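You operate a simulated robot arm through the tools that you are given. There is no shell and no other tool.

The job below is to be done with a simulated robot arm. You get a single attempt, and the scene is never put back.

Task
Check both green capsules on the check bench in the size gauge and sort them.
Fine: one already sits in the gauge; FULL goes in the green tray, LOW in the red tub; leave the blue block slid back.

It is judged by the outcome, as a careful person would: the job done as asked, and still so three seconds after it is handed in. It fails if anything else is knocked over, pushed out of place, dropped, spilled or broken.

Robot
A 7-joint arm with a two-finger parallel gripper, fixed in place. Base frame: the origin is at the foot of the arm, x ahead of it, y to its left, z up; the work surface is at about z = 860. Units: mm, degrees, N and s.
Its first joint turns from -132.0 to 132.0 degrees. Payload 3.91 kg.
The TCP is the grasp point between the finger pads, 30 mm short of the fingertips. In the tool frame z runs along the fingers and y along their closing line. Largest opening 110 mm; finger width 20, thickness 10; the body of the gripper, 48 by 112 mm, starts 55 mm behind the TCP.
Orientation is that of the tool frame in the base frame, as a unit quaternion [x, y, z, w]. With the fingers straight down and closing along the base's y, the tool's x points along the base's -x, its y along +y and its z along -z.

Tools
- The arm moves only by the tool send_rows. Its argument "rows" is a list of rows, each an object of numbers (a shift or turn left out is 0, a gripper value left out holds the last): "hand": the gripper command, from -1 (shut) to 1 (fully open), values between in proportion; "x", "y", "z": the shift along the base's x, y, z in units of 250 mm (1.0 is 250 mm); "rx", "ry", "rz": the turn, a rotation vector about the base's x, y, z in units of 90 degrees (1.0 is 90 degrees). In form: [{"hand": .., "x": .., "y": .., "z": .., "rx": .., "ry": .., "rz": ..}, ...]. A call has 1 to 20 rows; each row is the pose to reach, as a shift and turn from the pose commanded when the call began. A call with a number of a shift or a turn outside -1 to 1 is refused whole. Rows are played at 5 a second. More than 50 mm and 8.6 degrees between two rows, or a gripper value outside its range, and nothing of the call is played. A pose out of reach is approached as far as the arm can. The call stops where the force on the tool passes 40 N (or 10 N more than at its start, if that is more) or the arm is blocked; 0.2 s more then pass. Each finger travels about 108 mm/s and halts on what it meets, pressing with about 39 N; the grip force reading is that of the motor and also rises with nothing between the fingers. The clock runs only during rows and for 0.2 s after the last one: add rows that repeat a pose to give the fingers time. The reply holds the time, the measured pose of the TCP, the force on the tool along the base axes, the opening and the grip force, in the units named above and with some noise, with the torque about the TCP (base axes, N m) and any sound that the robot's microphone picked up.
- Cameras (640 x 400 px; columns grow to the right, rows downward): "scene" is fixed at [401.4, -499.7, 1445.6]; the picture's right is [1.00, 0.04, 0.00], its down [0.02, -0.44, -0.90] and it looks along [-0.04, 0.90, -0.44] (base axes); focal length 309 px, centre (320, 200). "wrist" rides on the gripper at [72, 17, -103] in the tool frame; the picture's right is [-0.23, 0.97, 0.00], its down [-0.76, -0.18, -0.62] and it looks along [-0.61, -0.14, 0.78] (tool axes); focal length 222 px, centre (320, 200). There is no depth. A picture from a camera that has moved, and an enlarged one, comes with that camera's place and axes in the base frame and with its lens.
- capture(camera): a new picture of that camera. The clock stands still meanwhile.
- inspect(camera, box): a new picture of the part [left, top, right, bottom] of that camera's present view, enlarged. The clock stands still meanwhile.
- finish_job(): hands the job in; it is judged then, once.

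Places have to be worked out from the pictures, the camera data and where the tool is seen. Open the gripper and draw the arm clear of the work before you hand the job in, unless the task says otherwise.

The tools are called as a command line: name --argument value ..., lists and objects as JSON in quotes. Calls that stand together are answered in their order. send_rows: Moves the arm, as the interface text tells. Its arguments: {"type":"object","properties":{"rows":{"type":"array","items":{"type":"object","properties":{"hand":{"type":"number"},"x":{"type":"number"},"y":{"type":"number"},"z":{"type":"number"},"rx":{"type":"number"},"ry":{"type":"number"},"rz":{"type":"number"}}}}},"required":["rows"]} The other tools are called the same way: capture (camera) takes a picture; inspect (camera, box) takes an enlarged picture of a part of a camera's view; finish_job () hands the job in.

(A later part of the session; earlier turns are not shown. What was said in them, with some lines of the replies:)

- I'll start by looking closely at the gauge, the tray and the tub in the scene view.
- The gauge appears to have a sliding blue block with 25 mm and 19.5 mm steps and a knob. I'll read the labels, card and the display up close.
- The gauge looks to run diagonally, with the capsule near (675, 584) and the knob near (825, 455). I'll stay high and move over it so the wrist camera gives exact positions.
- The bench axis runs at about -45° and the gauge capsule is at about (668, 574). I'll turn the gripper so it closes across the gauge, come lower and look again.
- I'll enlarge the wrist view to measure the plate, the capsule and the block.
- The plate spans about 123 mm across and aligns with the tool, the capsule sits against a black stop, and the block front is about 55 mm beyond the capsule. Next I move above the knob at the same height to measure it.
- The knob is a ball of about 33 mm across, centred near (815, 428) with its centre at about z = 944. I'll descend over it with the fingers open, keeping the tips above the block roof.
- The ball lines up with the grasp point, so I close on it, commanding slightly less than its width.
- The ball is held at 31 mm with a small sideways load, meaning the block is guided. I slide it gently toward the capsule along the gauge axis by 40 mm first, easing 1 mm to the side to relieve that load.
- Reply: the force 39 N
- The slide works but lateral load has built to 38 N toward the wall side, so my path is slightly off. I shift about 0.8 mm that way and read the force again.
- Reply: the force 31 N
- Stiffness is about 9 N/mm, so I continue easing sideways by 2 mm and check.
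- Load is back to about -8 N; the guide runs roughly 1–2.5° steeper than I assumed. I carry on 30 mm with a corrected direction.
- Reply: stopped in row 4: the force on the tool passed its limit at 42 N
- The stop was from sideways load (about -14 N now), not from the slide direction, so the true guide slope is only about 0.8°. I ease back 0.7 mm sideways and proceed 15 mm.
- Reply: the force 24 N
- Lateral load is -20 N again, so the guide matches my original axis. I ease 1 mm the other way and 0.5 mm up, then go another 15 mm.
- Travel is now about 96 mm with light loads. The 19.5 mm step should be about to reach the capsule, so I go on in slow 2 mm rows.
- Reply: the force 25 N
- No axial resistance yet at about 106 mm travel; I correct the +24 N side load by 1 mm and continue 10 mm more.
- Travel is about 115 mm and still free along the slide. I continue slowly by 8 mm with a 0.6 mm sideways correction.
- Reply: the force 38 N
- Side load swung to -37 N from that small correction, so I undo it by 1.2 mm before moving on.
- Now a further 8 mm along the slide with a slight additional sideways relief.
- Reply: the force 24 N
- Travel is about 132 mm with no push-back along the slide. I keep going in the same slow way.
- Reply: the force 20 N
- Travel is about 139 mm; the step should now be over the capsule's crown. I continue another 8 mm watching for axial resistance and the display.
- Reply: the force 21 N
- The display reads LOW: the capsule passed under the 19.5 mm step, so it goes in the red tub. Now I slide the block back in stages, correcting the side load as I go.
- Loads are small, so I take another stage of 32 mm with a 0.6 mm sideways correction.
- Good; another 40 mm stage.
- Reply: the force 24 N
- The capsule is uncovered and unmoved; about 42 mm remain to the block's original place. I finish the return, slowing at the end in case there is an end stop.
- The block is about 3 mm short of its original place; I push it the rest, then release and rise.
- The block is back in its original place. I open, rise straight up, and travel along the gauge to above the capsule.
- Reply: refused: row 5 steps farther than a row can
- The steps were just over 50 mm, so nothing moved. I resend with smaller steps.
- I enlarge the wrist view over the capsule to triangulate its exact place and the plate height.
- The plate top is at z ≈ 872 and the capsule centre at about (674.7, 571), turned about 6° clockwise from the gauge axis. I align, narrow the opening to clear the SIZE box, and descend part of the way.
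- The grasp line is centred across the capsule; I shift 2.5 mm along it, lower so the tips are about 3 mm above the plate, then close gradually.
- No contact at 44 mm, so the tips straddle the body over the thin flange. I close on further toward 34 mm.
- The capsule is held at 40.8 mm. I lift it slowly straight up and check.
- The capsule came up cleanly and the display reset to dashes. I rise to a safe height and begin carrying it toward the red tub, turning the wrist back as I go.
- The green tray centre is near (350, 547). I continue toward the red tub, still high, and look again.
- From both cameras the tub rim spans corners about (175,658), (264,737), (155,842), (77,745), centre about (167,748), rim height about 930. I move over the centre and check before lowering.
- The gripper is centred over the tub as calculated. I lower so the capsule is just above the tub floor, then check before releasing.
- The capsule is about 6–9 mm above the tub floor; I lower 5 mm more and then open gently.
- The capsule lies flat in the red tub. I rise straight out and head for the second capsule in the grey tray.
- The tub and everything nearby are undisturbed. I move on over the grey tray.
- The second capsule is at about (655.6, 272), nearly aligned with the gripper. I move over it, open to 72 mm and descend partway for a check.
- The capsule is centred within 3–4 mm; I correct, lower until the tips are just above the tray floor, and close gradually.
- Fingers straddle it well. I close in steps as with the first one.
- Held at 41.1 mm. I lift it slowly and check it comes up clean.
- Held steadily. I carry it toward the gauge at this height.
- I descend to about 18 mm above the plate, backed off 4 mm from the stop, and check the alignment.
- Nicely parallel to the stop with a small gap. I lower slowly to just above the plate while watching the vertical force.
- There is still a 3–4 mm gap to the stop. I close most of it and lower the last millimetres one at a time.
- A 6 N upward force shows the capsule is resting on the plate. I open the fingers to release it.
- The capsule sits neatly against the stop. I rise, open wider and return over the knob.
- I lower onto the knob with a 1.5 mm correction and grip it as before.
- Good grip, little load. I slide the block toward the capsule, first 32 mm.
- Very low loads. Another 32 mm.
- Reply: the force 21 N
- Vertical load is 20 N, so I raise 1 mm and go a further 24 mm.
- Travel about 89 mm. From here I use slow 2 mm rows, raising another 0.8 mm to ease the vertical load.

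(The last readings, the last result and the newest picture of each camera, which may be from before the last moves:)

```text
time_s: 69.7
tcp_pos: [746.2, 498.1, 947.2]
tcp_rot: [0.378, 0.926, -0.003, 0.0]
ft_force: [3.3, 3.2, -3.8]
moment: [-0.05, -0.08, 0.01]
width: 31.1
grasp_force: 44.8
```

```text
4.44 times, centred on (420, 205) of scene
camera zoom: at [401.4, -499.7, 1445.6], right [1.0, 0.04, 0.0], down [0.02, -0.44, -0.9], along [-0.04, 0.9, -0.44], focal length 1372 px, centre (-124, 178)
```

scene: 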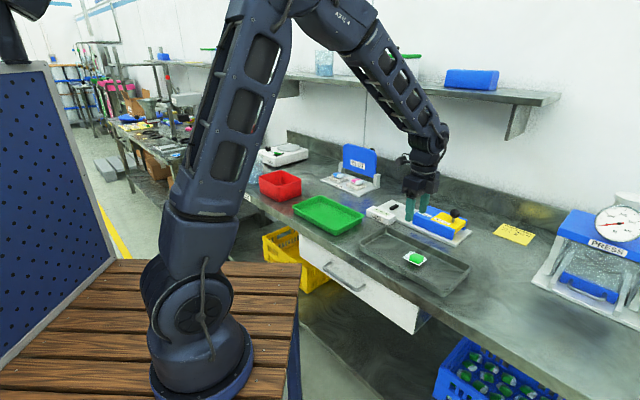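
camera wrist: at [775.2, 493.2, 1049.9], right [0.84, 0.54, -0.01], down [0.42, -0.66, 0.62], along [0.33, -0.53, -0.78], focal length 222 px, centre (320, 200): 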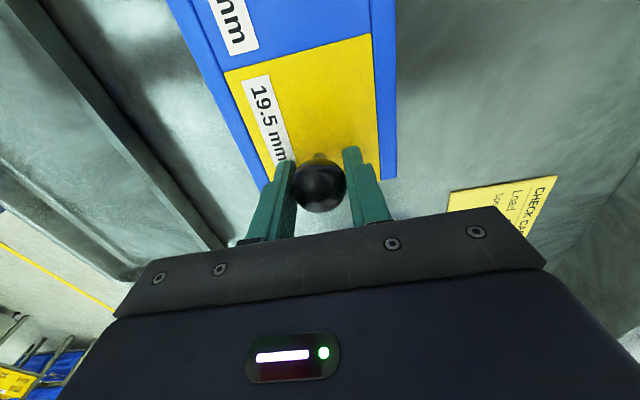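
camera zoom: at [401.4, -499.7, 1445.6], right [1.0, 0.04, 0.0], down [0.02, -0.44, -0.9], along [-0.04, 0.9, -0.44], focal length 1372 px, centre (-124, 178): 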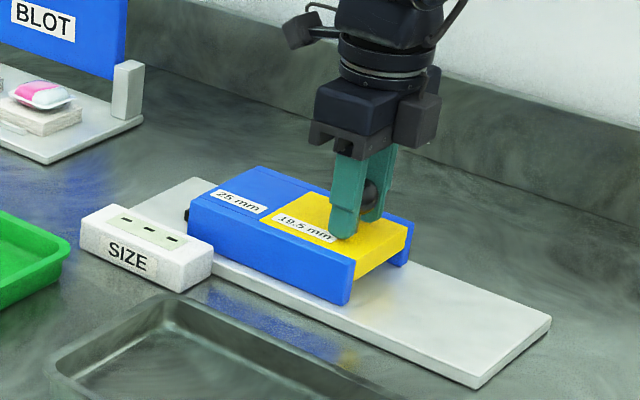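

Travel about 98.5 mm, loads near zero. Another 10 mm slowly.

send_rows --rows '[{"x": -0.0057, "y": 0.0056}, {"x": -0.0114, "y": 0.0112}, {"x": -0.0171, "y": 0.0169}, {"x": -0.0228, "y": 0.0225}, {"x": -0.0284, "y": 0.0281}, {"x": -0.0284, "y": 0.0281}]'

inspect --camera "scene" --box '[350, 160, 490, 250]'

```text
time_s: 71.1
tcp_pos: [738.7, 504.6, 947.0]
tcp_rot: [0.378, 0.926, -0.002, 0.0]
ft_force: [0.0, -0.2, -11.2]
moment: [-0.03, 0.02, 0.04]
width: 31.1
grasp_force: 45.2
```

```text
4.44 times, centred on (420, 205) of scene
camera zoom: at [401.4, -499.7, 1445.6], right [1.0, 0.04, 0.0], down [0.02, -0.44, -0.9], along [-0.04, 0.9, -0.44], focal length 1372 px, centre (-124, 178)
```

zoom: 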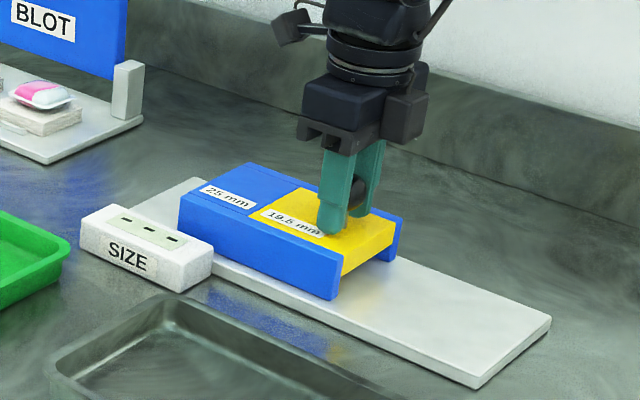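

Travel about 108 mm. Smaller stages of 5 mm now, with 1 mm rows, since a full capsule would meet the step here.

send_rows --rows '[{"x": -0.0028, "y": 0.0028, "z": -0.001}, {"x": -0.0057, "y": 0.0056, "z": -0.002}, {"x": -0.0085, "y": 0.0084, "z": -0.002}, {"x": -0.0114, "y": 0.0112, "z": -0.002}, {"x": -0.0142, "y": 0.014, "z": -0.002}, {"x": -0.0142, "y": 0.014, "z": -0.002}]'

inspect --camera "scene" --box '[350, 160, 490, 250]'

```text
time_s: 72.5
tcp_pos: [736.2, 509.0, 946.2]
tcp_rot: [0.379, 0.925, -0.002, -0.001]
ft_force: [-3.2, -3.3, 0.7]
moment: [0.0, 0.05, -0.04]
width: 31.1
grasp_force: 45.1
```

```text
4.44 times, centred on (420, 205) of scene
camera zoom: at [401.4, -499.7, 1445.6], right [1.0, 0.04, 0.0], down [0.02, -0.44, -0.9], along [-0.04, 0.9, -0.44], focal length 1372 px, centre (-124, 178)
```

zoom: 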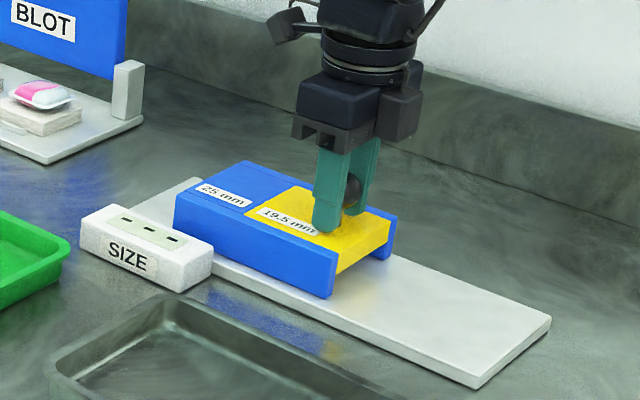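

Nothing resists along the slide at about 113 mm. I continue another 5 mm.

send_rows --rows '[{"x": -0.0028, "y": 0.0028}, {"x": -0.0057, "y": 0.0056}, {"x": -0.0085, "y": 0.0084}, {"x": -0.0114, "y": 0.0112}, {"x": -0.0142, "y": 0.014}, {"x": -0.0142, "y": 0.014}]'

inspect --camera "scene" --box '[350, 160, 490, 250]'

```text
time_s: 73.9
tcp_pos: [731.4, 511.8, 946.2]
tcp_rot: [0.379, 0.925, -0.002, -0.001]
ft_force: [-1.6, -1.2, -1.8]
moment: [-0.04, -0.05, -0.03]
width: 31.1
grasp_force: 45.4
```

```text
4.44 times, centred on (420, 205) of scene
camera zoom: at [401.4, -499.7, 1445.6], right [1.0, 0.04, 0.0], down [0.02, -0.44, -0.9], along [-0.04, 0.9, -0.44], focal length 1372 px, centre (-124, 178)
```

zoom: 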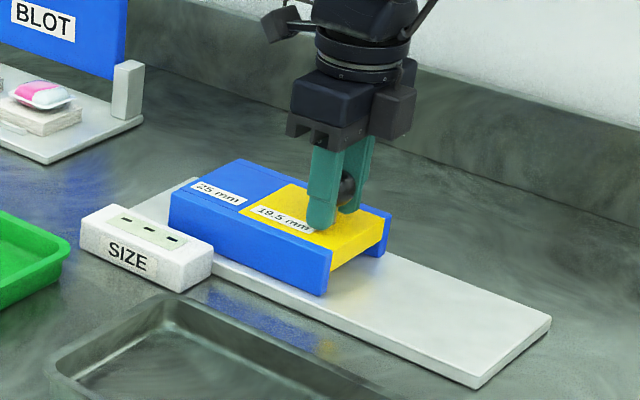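

Travel about 119 mm, still free. Another 5 mm.

send_rows --rows '[{"x": -0.0028, "y": 0.0028}, {"x": -0.0057, "y": 0.0056}, {"x": -0.0085, "y": 0.0084}, {"x": -0.0114, "y": 0.0112}, {"x": -0.0142, "y": 0.014}, {"x": -0.0142, "y": 0.014}]'

inspect --camera "scene" --box '[350, 160, 490, 250]'

```text
time_s: 75.3
tcp_pos: [729.9, 515.6, 947.5]
tcp_rot: [0.379, 0.925, -0.002, -0.002]
ft_force: [17.0, 11.3, -6.1]
moment: [-0.06, -0.14, -0.05]
width: 31.0
grasp_force: 45.4
```

```text
4.44 times, centred on (420, 205) of scene
camera zoom: at [401.4, -499.7, 1445.6], right [1.0, 0.04, 0.0], down [0.02, -0.44, -0.9], along [-0.04, 0.9, -0.44], focal length 1372 px, centre (-124, 178)
```

zoom: 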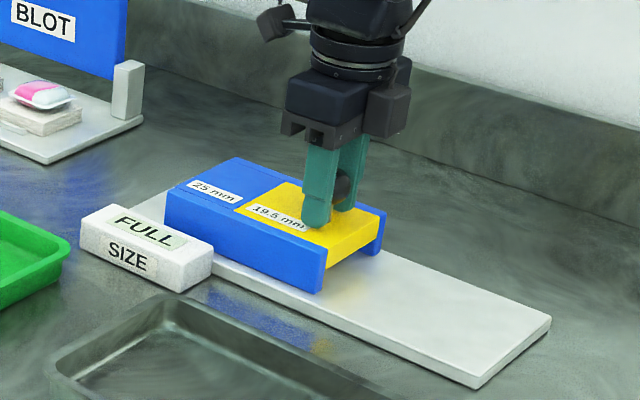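

The display reads FULL, with axial resistance just starting, so this one goes in the green tray. I slide the block back in stages.

send_rows --rows '[{"x": 0.006, "y": -0.004}, {"x": 0.026, "y": -0.024}, {"x": 0.048, "y": -0.046}, {"x": 0.071, "y": -0.069}, {"x": 0.093, "y": -0.091}, {"x": 0.093, "y": -0.091}]'

```text
time_s: 76.7
tcp_pos: [752.1, 491.2, 947.1]
tcp_rot: [0.38, 0.925, -0.002, -0.001]
ft_force: [-1.6, -2.3, 7.9]
moment: [0.02, 0.07, 0.02]
width: 31.1
grasp_force: 44.5
```

Low loads; the next 40 mm stage.

send_rows --rows '[{"x": 0.0222, "y": -0.0222}, {"x": 0.045, "y": -0.0448}, {"x": 0.0677, "y": -0.0674}, {"x": 0.0905, "y": -0.09}, {"x": 0.1132, "y": -0.1126}, {"x": 0.1132, "y": -0.1126}]'

```text
time_s: 78.1
tcp_pos: [778.4, 464.6, 946.5]
tcp_rot: [0.379, 0.925, -0.002, 0.0]
ft_force: [-0.6, -1.3, 18.9]
moment: [0.03, 0.01, 0.0]
width: 31.1
grasp_force: 44.9
```

About 52 mm remain. I raise 0.8 mm and finish the return, slowing at the end.

send_rows --rows '[{"z": 0.003}, {"x": 0.025, "y": -0.0245, "z": 0.003}, {"x": 0.05, "y": -0.049, "z": 0.003}, {"x": 0.075, "y": -0.0735, "z": 0.003}, {"x": 0.1, "y": -0.098, "z": 0.003}, {"x": 0.125, "y": -0.1225, "z": 0.003}, {"x": 0.14, "y": -0.137, "z": 0.003}, {"x": 0.146, "y": -0.143, "z": 0.003}, {"x": 0.146, "y": -0.143, "z": 0.003}]'

inspect --camera "scene" --box '[350, 160, 490, 250]'

```text
time_s: 80.1
tcp_pos: [815.9, 429.3, 947.3]
tcp_rot: [0.378, 0.926, -0.002, -0.003]
ft_force: [-21.0, -10.2, -4.4]
moment: [-0.06, 0.09, 0.05]
width: 31.0
grasp_force: 45.3
```

```text
4.44 times, centred on (420, 205) of scene
camera zoom: at [401.4, -499.7, 1445.6], right [1.0, 0.04, 0.0], down [0.02, -0.44, -0.9], along [-0.04, 0.9, -0.44], focal length 1372 px, centre (-124, 178)
```

zoom: 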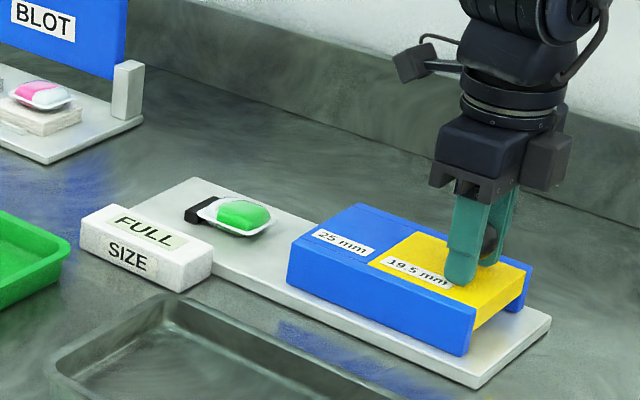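

The block is fully back against its end stop and the capsule is undisturbed. I release, rise and return above the capsule.

send_rows --rows '[{"x": -0.002, "y": 0.002}, {"hand": 0.2}, {"hand": 0.6}, {"z": 0.18}, {"z": 0.34}, {"x": -0.115, "y": 0.116, "z": 0.34}, {"x": -0.23, "y": 0.233, "z": 0.34}, {"x": -0.345, "y": 0.349, "z": 0.34}, {"x": -0.46, "y": 0.465, "z": 0.34}, {"x": -0.574, "y": 0.582, "z": 0.34, "hand": 0.3}, {"x": -0.574, "y": 0.582, "z": 0.2}, {"x": -0.574, "y": 0.582, "z": 0.06}, {"x": -0.574, "y": 0.582, "z": -0.08}, {"x": -0.574, "y": 0.582, "z": -0.08}]'

inspect --camera "wrist" --box '[220, 70, 420, 230]'

inspect --camera "scene" --box '[350, 140, 490, 250]'

```text
time_s: 83.1
tcp_pos: [673.5, 574.2, 927.7]
tcp_rot: [0.379, 0.925, -0.001, -0.001]
ft_force: [0.3, 0.0, 0.5]
moment: [0.0, -0.01, 0.0]
width: 71.6
grasp_force: 0.0
```

```text
2.50 times, centred on (320, 150) of wrist
camera zoom: at [633.8, 638.5, 1030.9], right [0.84, 0.54, 0.0], down [0.42, -0.66, 0.62], along [0.33, -0.53, -0.78], focal length 555 px, centre (320, 325)
```

zoom: 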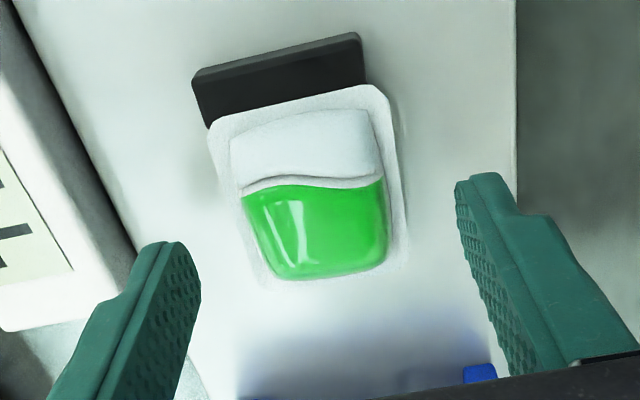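

```text
3.64 times, centred on (420, 195) of scene
camera zoom: at [401.4, -499.7, 1445.6], right [1.0, 0.04, 0.0], down [0.02, -0.44, -0.9], along [-0.04, 0.9, -0.44], focal length 1123 px, centre (-44, 218)
```

zoom: 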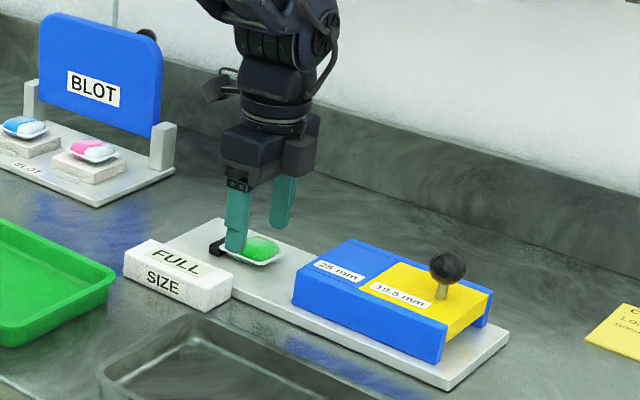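

The capsule is lined up under the gripper within about 1 mm. I lower to the earlier release height and close in steps.

send_rows --rows '[{"x": -0.003, "y": -0.003, "z": -0.04}, {"x": -0.003, "y": -0.003, "z": -0.065}, {"x": -0.003, "y": -0.003, "z": -0.073}, {"x": -0.003, "y": -0.003, "z": -0.073, "hand": 0.0}, {"x": -0.003, "y": -0.003, "z": -0.073, "hand": -0.2}, {"x": -0.003, "y": -0.003, "z": -0.073, "hand": -0.3}, {"x": -0.003, "y": -0.003, "z": -0.073, "hand": -0.38}, {"x": -0.003, "y": -0.003, "z": -0.073}, {"x": -0.003, "y": -0.003, "z": -0.073}]'

inspect --camera "wrist" --box '[220, 70, 420, 230]'

```text
time_s: 85.1
tcp_pos: [672.7, 574.5, 911.5]
tcp_rot: [0.378, 0.926, -0.002, -0.001]
ft_force: [-0.6, 0.3, -0.2]
moment: [-0.02, -0.01, 0.0]
width: 41.0
grasp_force: 39.3
```

```text
2.50 times, centred on (320, 150) of wrist
camera zoom: at [632.6, 638.1, 1013.5], right [0.84, 0.54, 0.0], down [0.42, -0.66, 0.62], along [0.33, -0.53, -0.78], focal length 555 px, centre (320, 325)
```

zoom: 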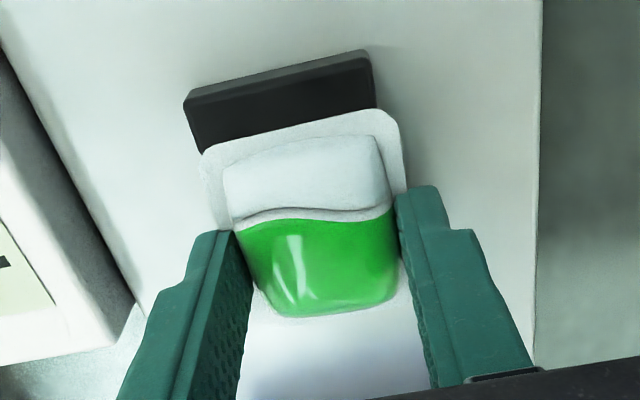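

Gripped at 41.0 mm. I lift slowly and check.

send_rows --rows '[{"z": 0.03}, {"z": 0.08}, {"z": 0.18}, {"z": 0.3}, {"z": 0.4}, {"z": 0.4}]'

inspect --camera "scene" --box '[350, 140, 490, 250]'

```text
time_s: 86.5
tcp_pos: [671.4, 574.8, 1009.8]
tcp_rot: [0.379, 0.925, -0.003, 0.0]
ft_force: [-0.1, -0.2, -0.6]
moment: [0.0, 0.01, 0.04]
width: 41.2
grasp_force: 38.7
```

```text
3.64 times, centred on (420, 195) of scene
camera zoom: at [401.4, -499.7, 1445.6], right [1.0, 0.04, 0.0], down [0.02, -0.44, -0.9], along [-0.04, 0.9, -0.44], focal length 1123 px, centre (-44, 218)
```

zoom: 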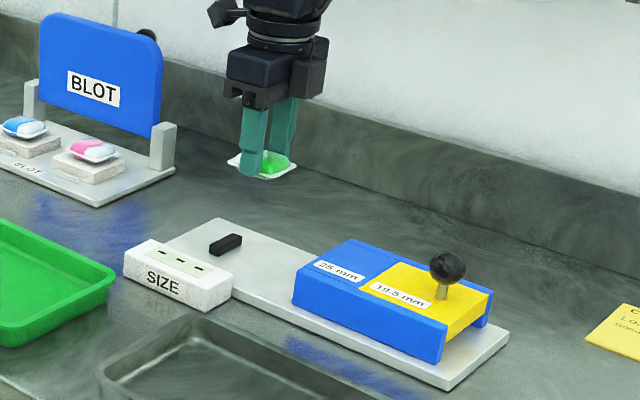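

Lifted cleanly. I carry it toward the green tray at this height.

send_rows --rows '[{"x": -0.18, "y": -0.01, "rz": 0.03}, {"x": -0.36, "y": -0.02, "rz": 0.06}, {"x": -0.54, "y": -0.03, "rz": 0.09}, {"x": -0.72, "y": -0.04, "rz": 0.12}, {"x": -0.9, "y": -0.06, "rz": 0.15}, {"x": -1.0, "y": -0.08, "rz": 0.17}, {"x": -1.0, "y": -0.08, "rz": 0.17}]'

capture --camera "wrist"

capture --camera "scene"

```text
time_s: 88.1
tcp_pos: [420.7, 554.2, 1010.0]
tcp_rot: [0.252, 0.968, -0.002, -0.001]
ft_force: [-1.2, 0.2, -0.1]
moment: [0.01, 0.06, 0.0]
width: 41.1
grasp_force: 39.1
```

```text
taken
camera wrist: at [365.1, 605.7, 1112.3], right [0.67, 0.74, 0.0], down [0.58, -0.52, 0.62], along [0.46, -0.42, -0.78], focal length 222 px, centre (320, 200)
```

wrist: 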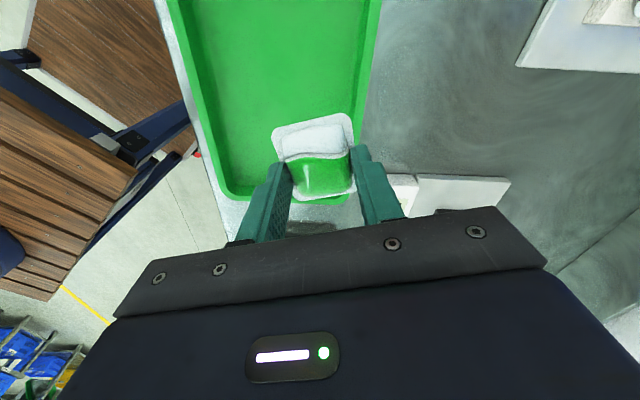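

```text
taken
```

scene: 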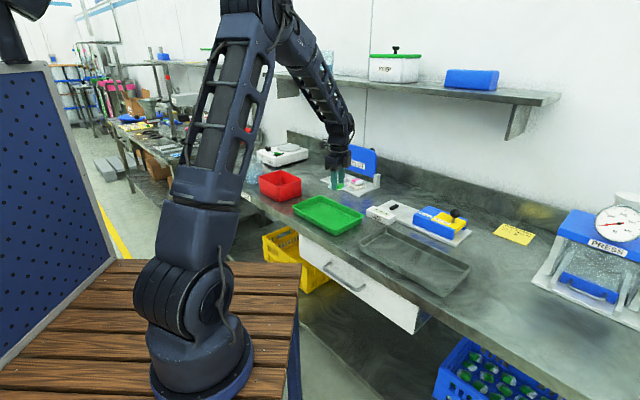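

The green tray spans corners about (246,569), (348,672), (520,504), (421,404), centre about (385,538). I move over the centre and lower to near its floor.

send_rows --rows '[{"x": -0.08, "y": -0.035}, {"x": -0.143, "y": -0.065}, {"x": -0.143, "y": -0.065, "z": -0.13}, {"x": -0.143, "y": -0.065, "z": -0.26}, {"x": -0.143, "y": -0.065, "z": -0.36}, {"x": -0.143, "y": -0.065, "z": -0.4}, {"x": -0.143, "y": -0.065, "z": -0.4}]'

capture --camera "wrist"

inspect --camera "scene" --box '[270, 150, 390, 240]'

```text
time_s: 89.7
tcp_pos: [386.0, 535.6, 909.5]
tcp_rot: [0.253, 0.967, -0.003, -0.002]
ft_force: [0.5, 0.0, -0.4]
moment: [0.0, -0.06, -0.03]
width: 41.3
grasp_force: 39.1
```

```text
taken
camera wrist: at [330.7, 587.9, 1012.2], right [0.67, 0.74, 0.0], down [0.58, -0.52, 0.62], along [0.46, -0.42, -0.78], focal length 222 px, centre (320, 200)
```

wrist: 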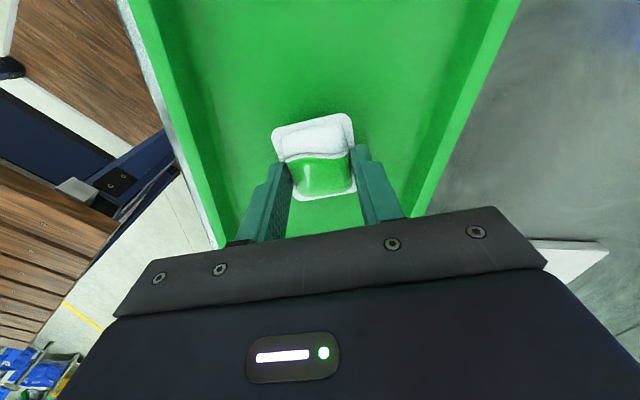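

```text
4.44 times, centred on (330, 195) of scene
camera zoom: at [401.4, -499.7, 1445.6], right [1.0, 0.04, 0.0], down [0.02, -0.44, -0.9], along [-0.04, 0.9, -0.44], focal length 1372 px, centre (276, 222)
```

zoom: 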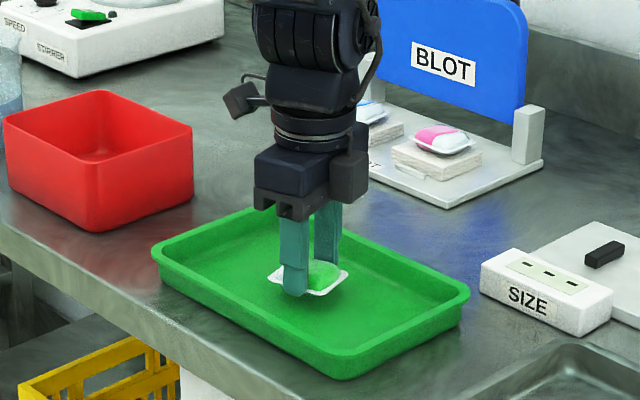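

Well centred over the tray. I lower a few more millimetres in 1 mm rows, watching for contact.

send_rows --rows '[{"z": -0.01}, {"z": -0.018}, {"z": -0.022}, {"z": -0.026}, {"z": -0.026}]'

```text
time_s: 90.9
tcp_pos: [385.6, 536.7, 903.3]
tcp_rot: [0.251, 0.968, -0.002, -0.001]
ft_force: [0.3, -0.6, -0.8]
moment: [-0.02, 0.0, -0.04]
width: 40.9
grasp_force: 38.7
```

No contact yet; 3 mm further in small rows.

send_rows --rows '[{"z": -0.004}, {"z": -0.008}, {"z": -0.012}, {"z": -0.012}]'

```text
time_s: 91.9
tcp_pos: [386.4, 537.9, 900.3]
tcp_rot: [0.252, 0.968, -0.001, -0.001]
ft_force: [-0.6, -1.6, 9.4]
moment: [0.01, 0.01, 0.04]
width: 40.9
grasp_force: 39.2
```

A 9 N upward force shows the capsule is resting on the tray floor. I open to release it.

send_rows --rows '[{"hand": -0.15}, {"hand": 0.05}, {"hand": 0.25}, {"hand": 0.25}]'

capture --camera "wrist"

```text
time_s: 92.9
tcp_pos: [386.2, 536.3, 900.0]
tcp_rot: [0.251, 0.968, -0.002, -0.001]
ft_force: [0.9, 0.3, 0.2]
moment: [0.02, 0.03, 0.0]
width: 68.6
grasp_force: 0.1
```

```text
taken
camera wrist: at [331.3, 588.7, 1002.8], right [0.67, 0.74, 0.0], down [0.58, -0.52, 0.62], along [0.46, -0.42, -0.78], focal length 222 px, centre (320, 200)
```

wrist: 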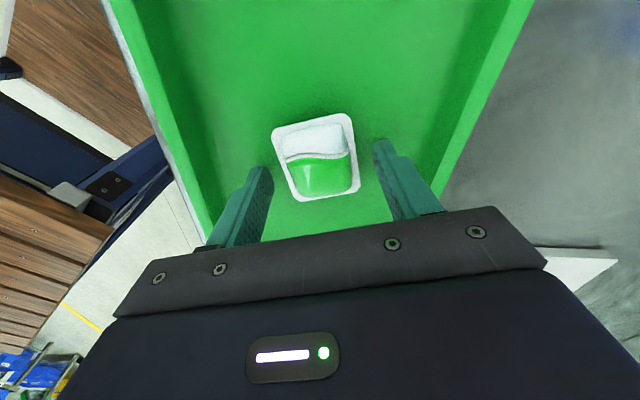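

The capsule lies flat in the green tray. I rise straight up well clear, open fully and check the whole scene.

send_rows --rows '[{"z": 0.1}, {"z": 0.25}, {"z": 0.42}, {"z": 0.6}, {"z": 0.78, "hand": 1}, {"z": 0.9, "hand": 1}, {"z": 0.9, "hand": 1, "x": -0.15}, {"z": 0.9, "hand": 1, "x": -0.3}, {"z": 0.9, "hand": 1, "x": -0.3}]'

capture --camera "scene"

inspect --camera "scene" --box '[230, 130, 390, 240]'

inspect --camera "scene" --box '[350, 180, 550, 300]'

capture --camera "wrist"

```text
time_s: 94.9
tcp_pos: [310.5, 536.3, 1122.3]
tcp_rot: [0.252, 0.968, -0.002, -0.001]
ft_force: [0.1, -0.5, -1.0]
moment: [0.0, -0.03, 0.0]
width: 110.3
grasp_force: 0.1
```

```text
taken
```

scene: 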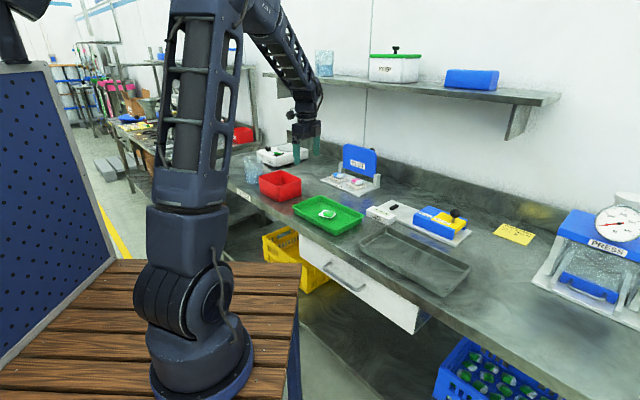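

```text
3.64 times, centred on (310, 185) of scene
camera zoom: at [401.4, -499.7, 1445.6], right [1.0, 0.04, 0.0], down [0.02, -0.44, -0.9], along [-0.04, 0.9, -0.44], focal length 1123 px, centre (356, 254)
```

zoom: 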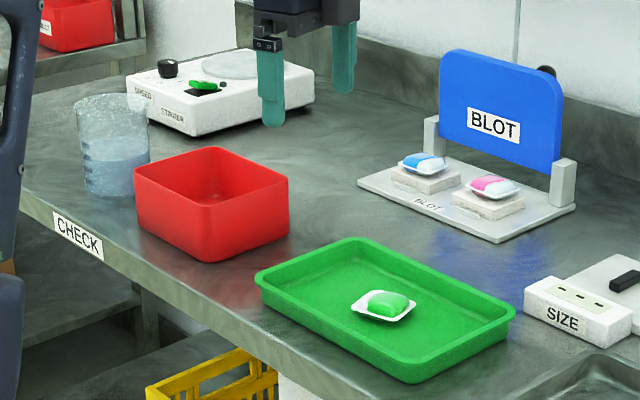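

```text
3.20 times, centred on (450, 240) of scene
camera zoom: at [401.4, -499.7, 1445.6], right [1.0, 0.04, 0.0], down [0.02, -0.44, -0.9], along [-0.04, 0.9, -0.44], focal length 988 px, centre (-96, 72)
```

zoom: 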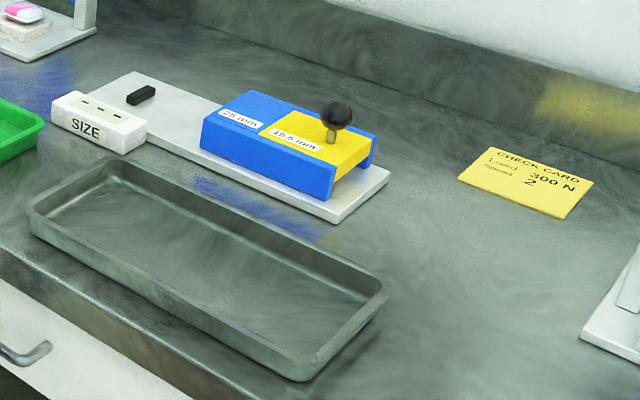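

```text
taken
camera wrist: at [255.3, 587.9, 1224.8], right [0.67, 0.74, 0.0], down [0.58, -0.52, 0.62], along [0.46, -0.42, -0.78], focal length 222 px, centre (320, 200)
```

wrist: 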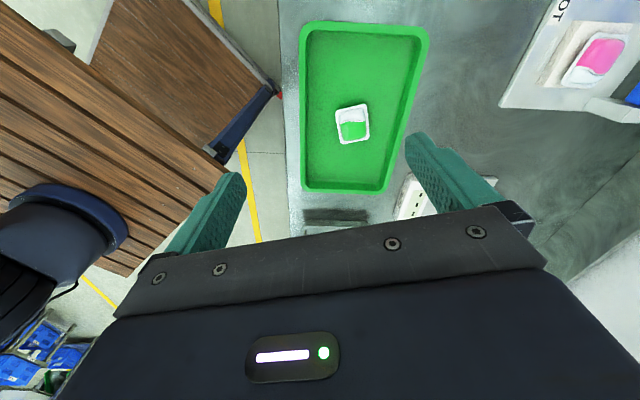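

The FULL capsule is in the green tray and the LOW one was left lying flat in the red tub. The blue block is slid back, nothing else has shifted, and the open gripper is clear of the work, so I hand the job in.

finish_job

```text
The job is handed in.
```

Both green capsules were checked in the size gauge and sorted, and I've handed the job in.

- **Capsule already in the gauge:** it read LOW, because it passed under the 19.5 mm step. It is lying flat in the red tub.
- **Capsule from the grey tray:** it read FULL, because it stopped the block at the 19.5 mm step. It is lying flat in the green tray.
- **Blue block:** it is slid back to where it started, against its end stop.

The last scene picture showed nothing else moved or knocked over. The tub's floor isn't visible in that picture; I last saw the LOW capsule there just after releasing it. The gripper is open and well clear of the bench.
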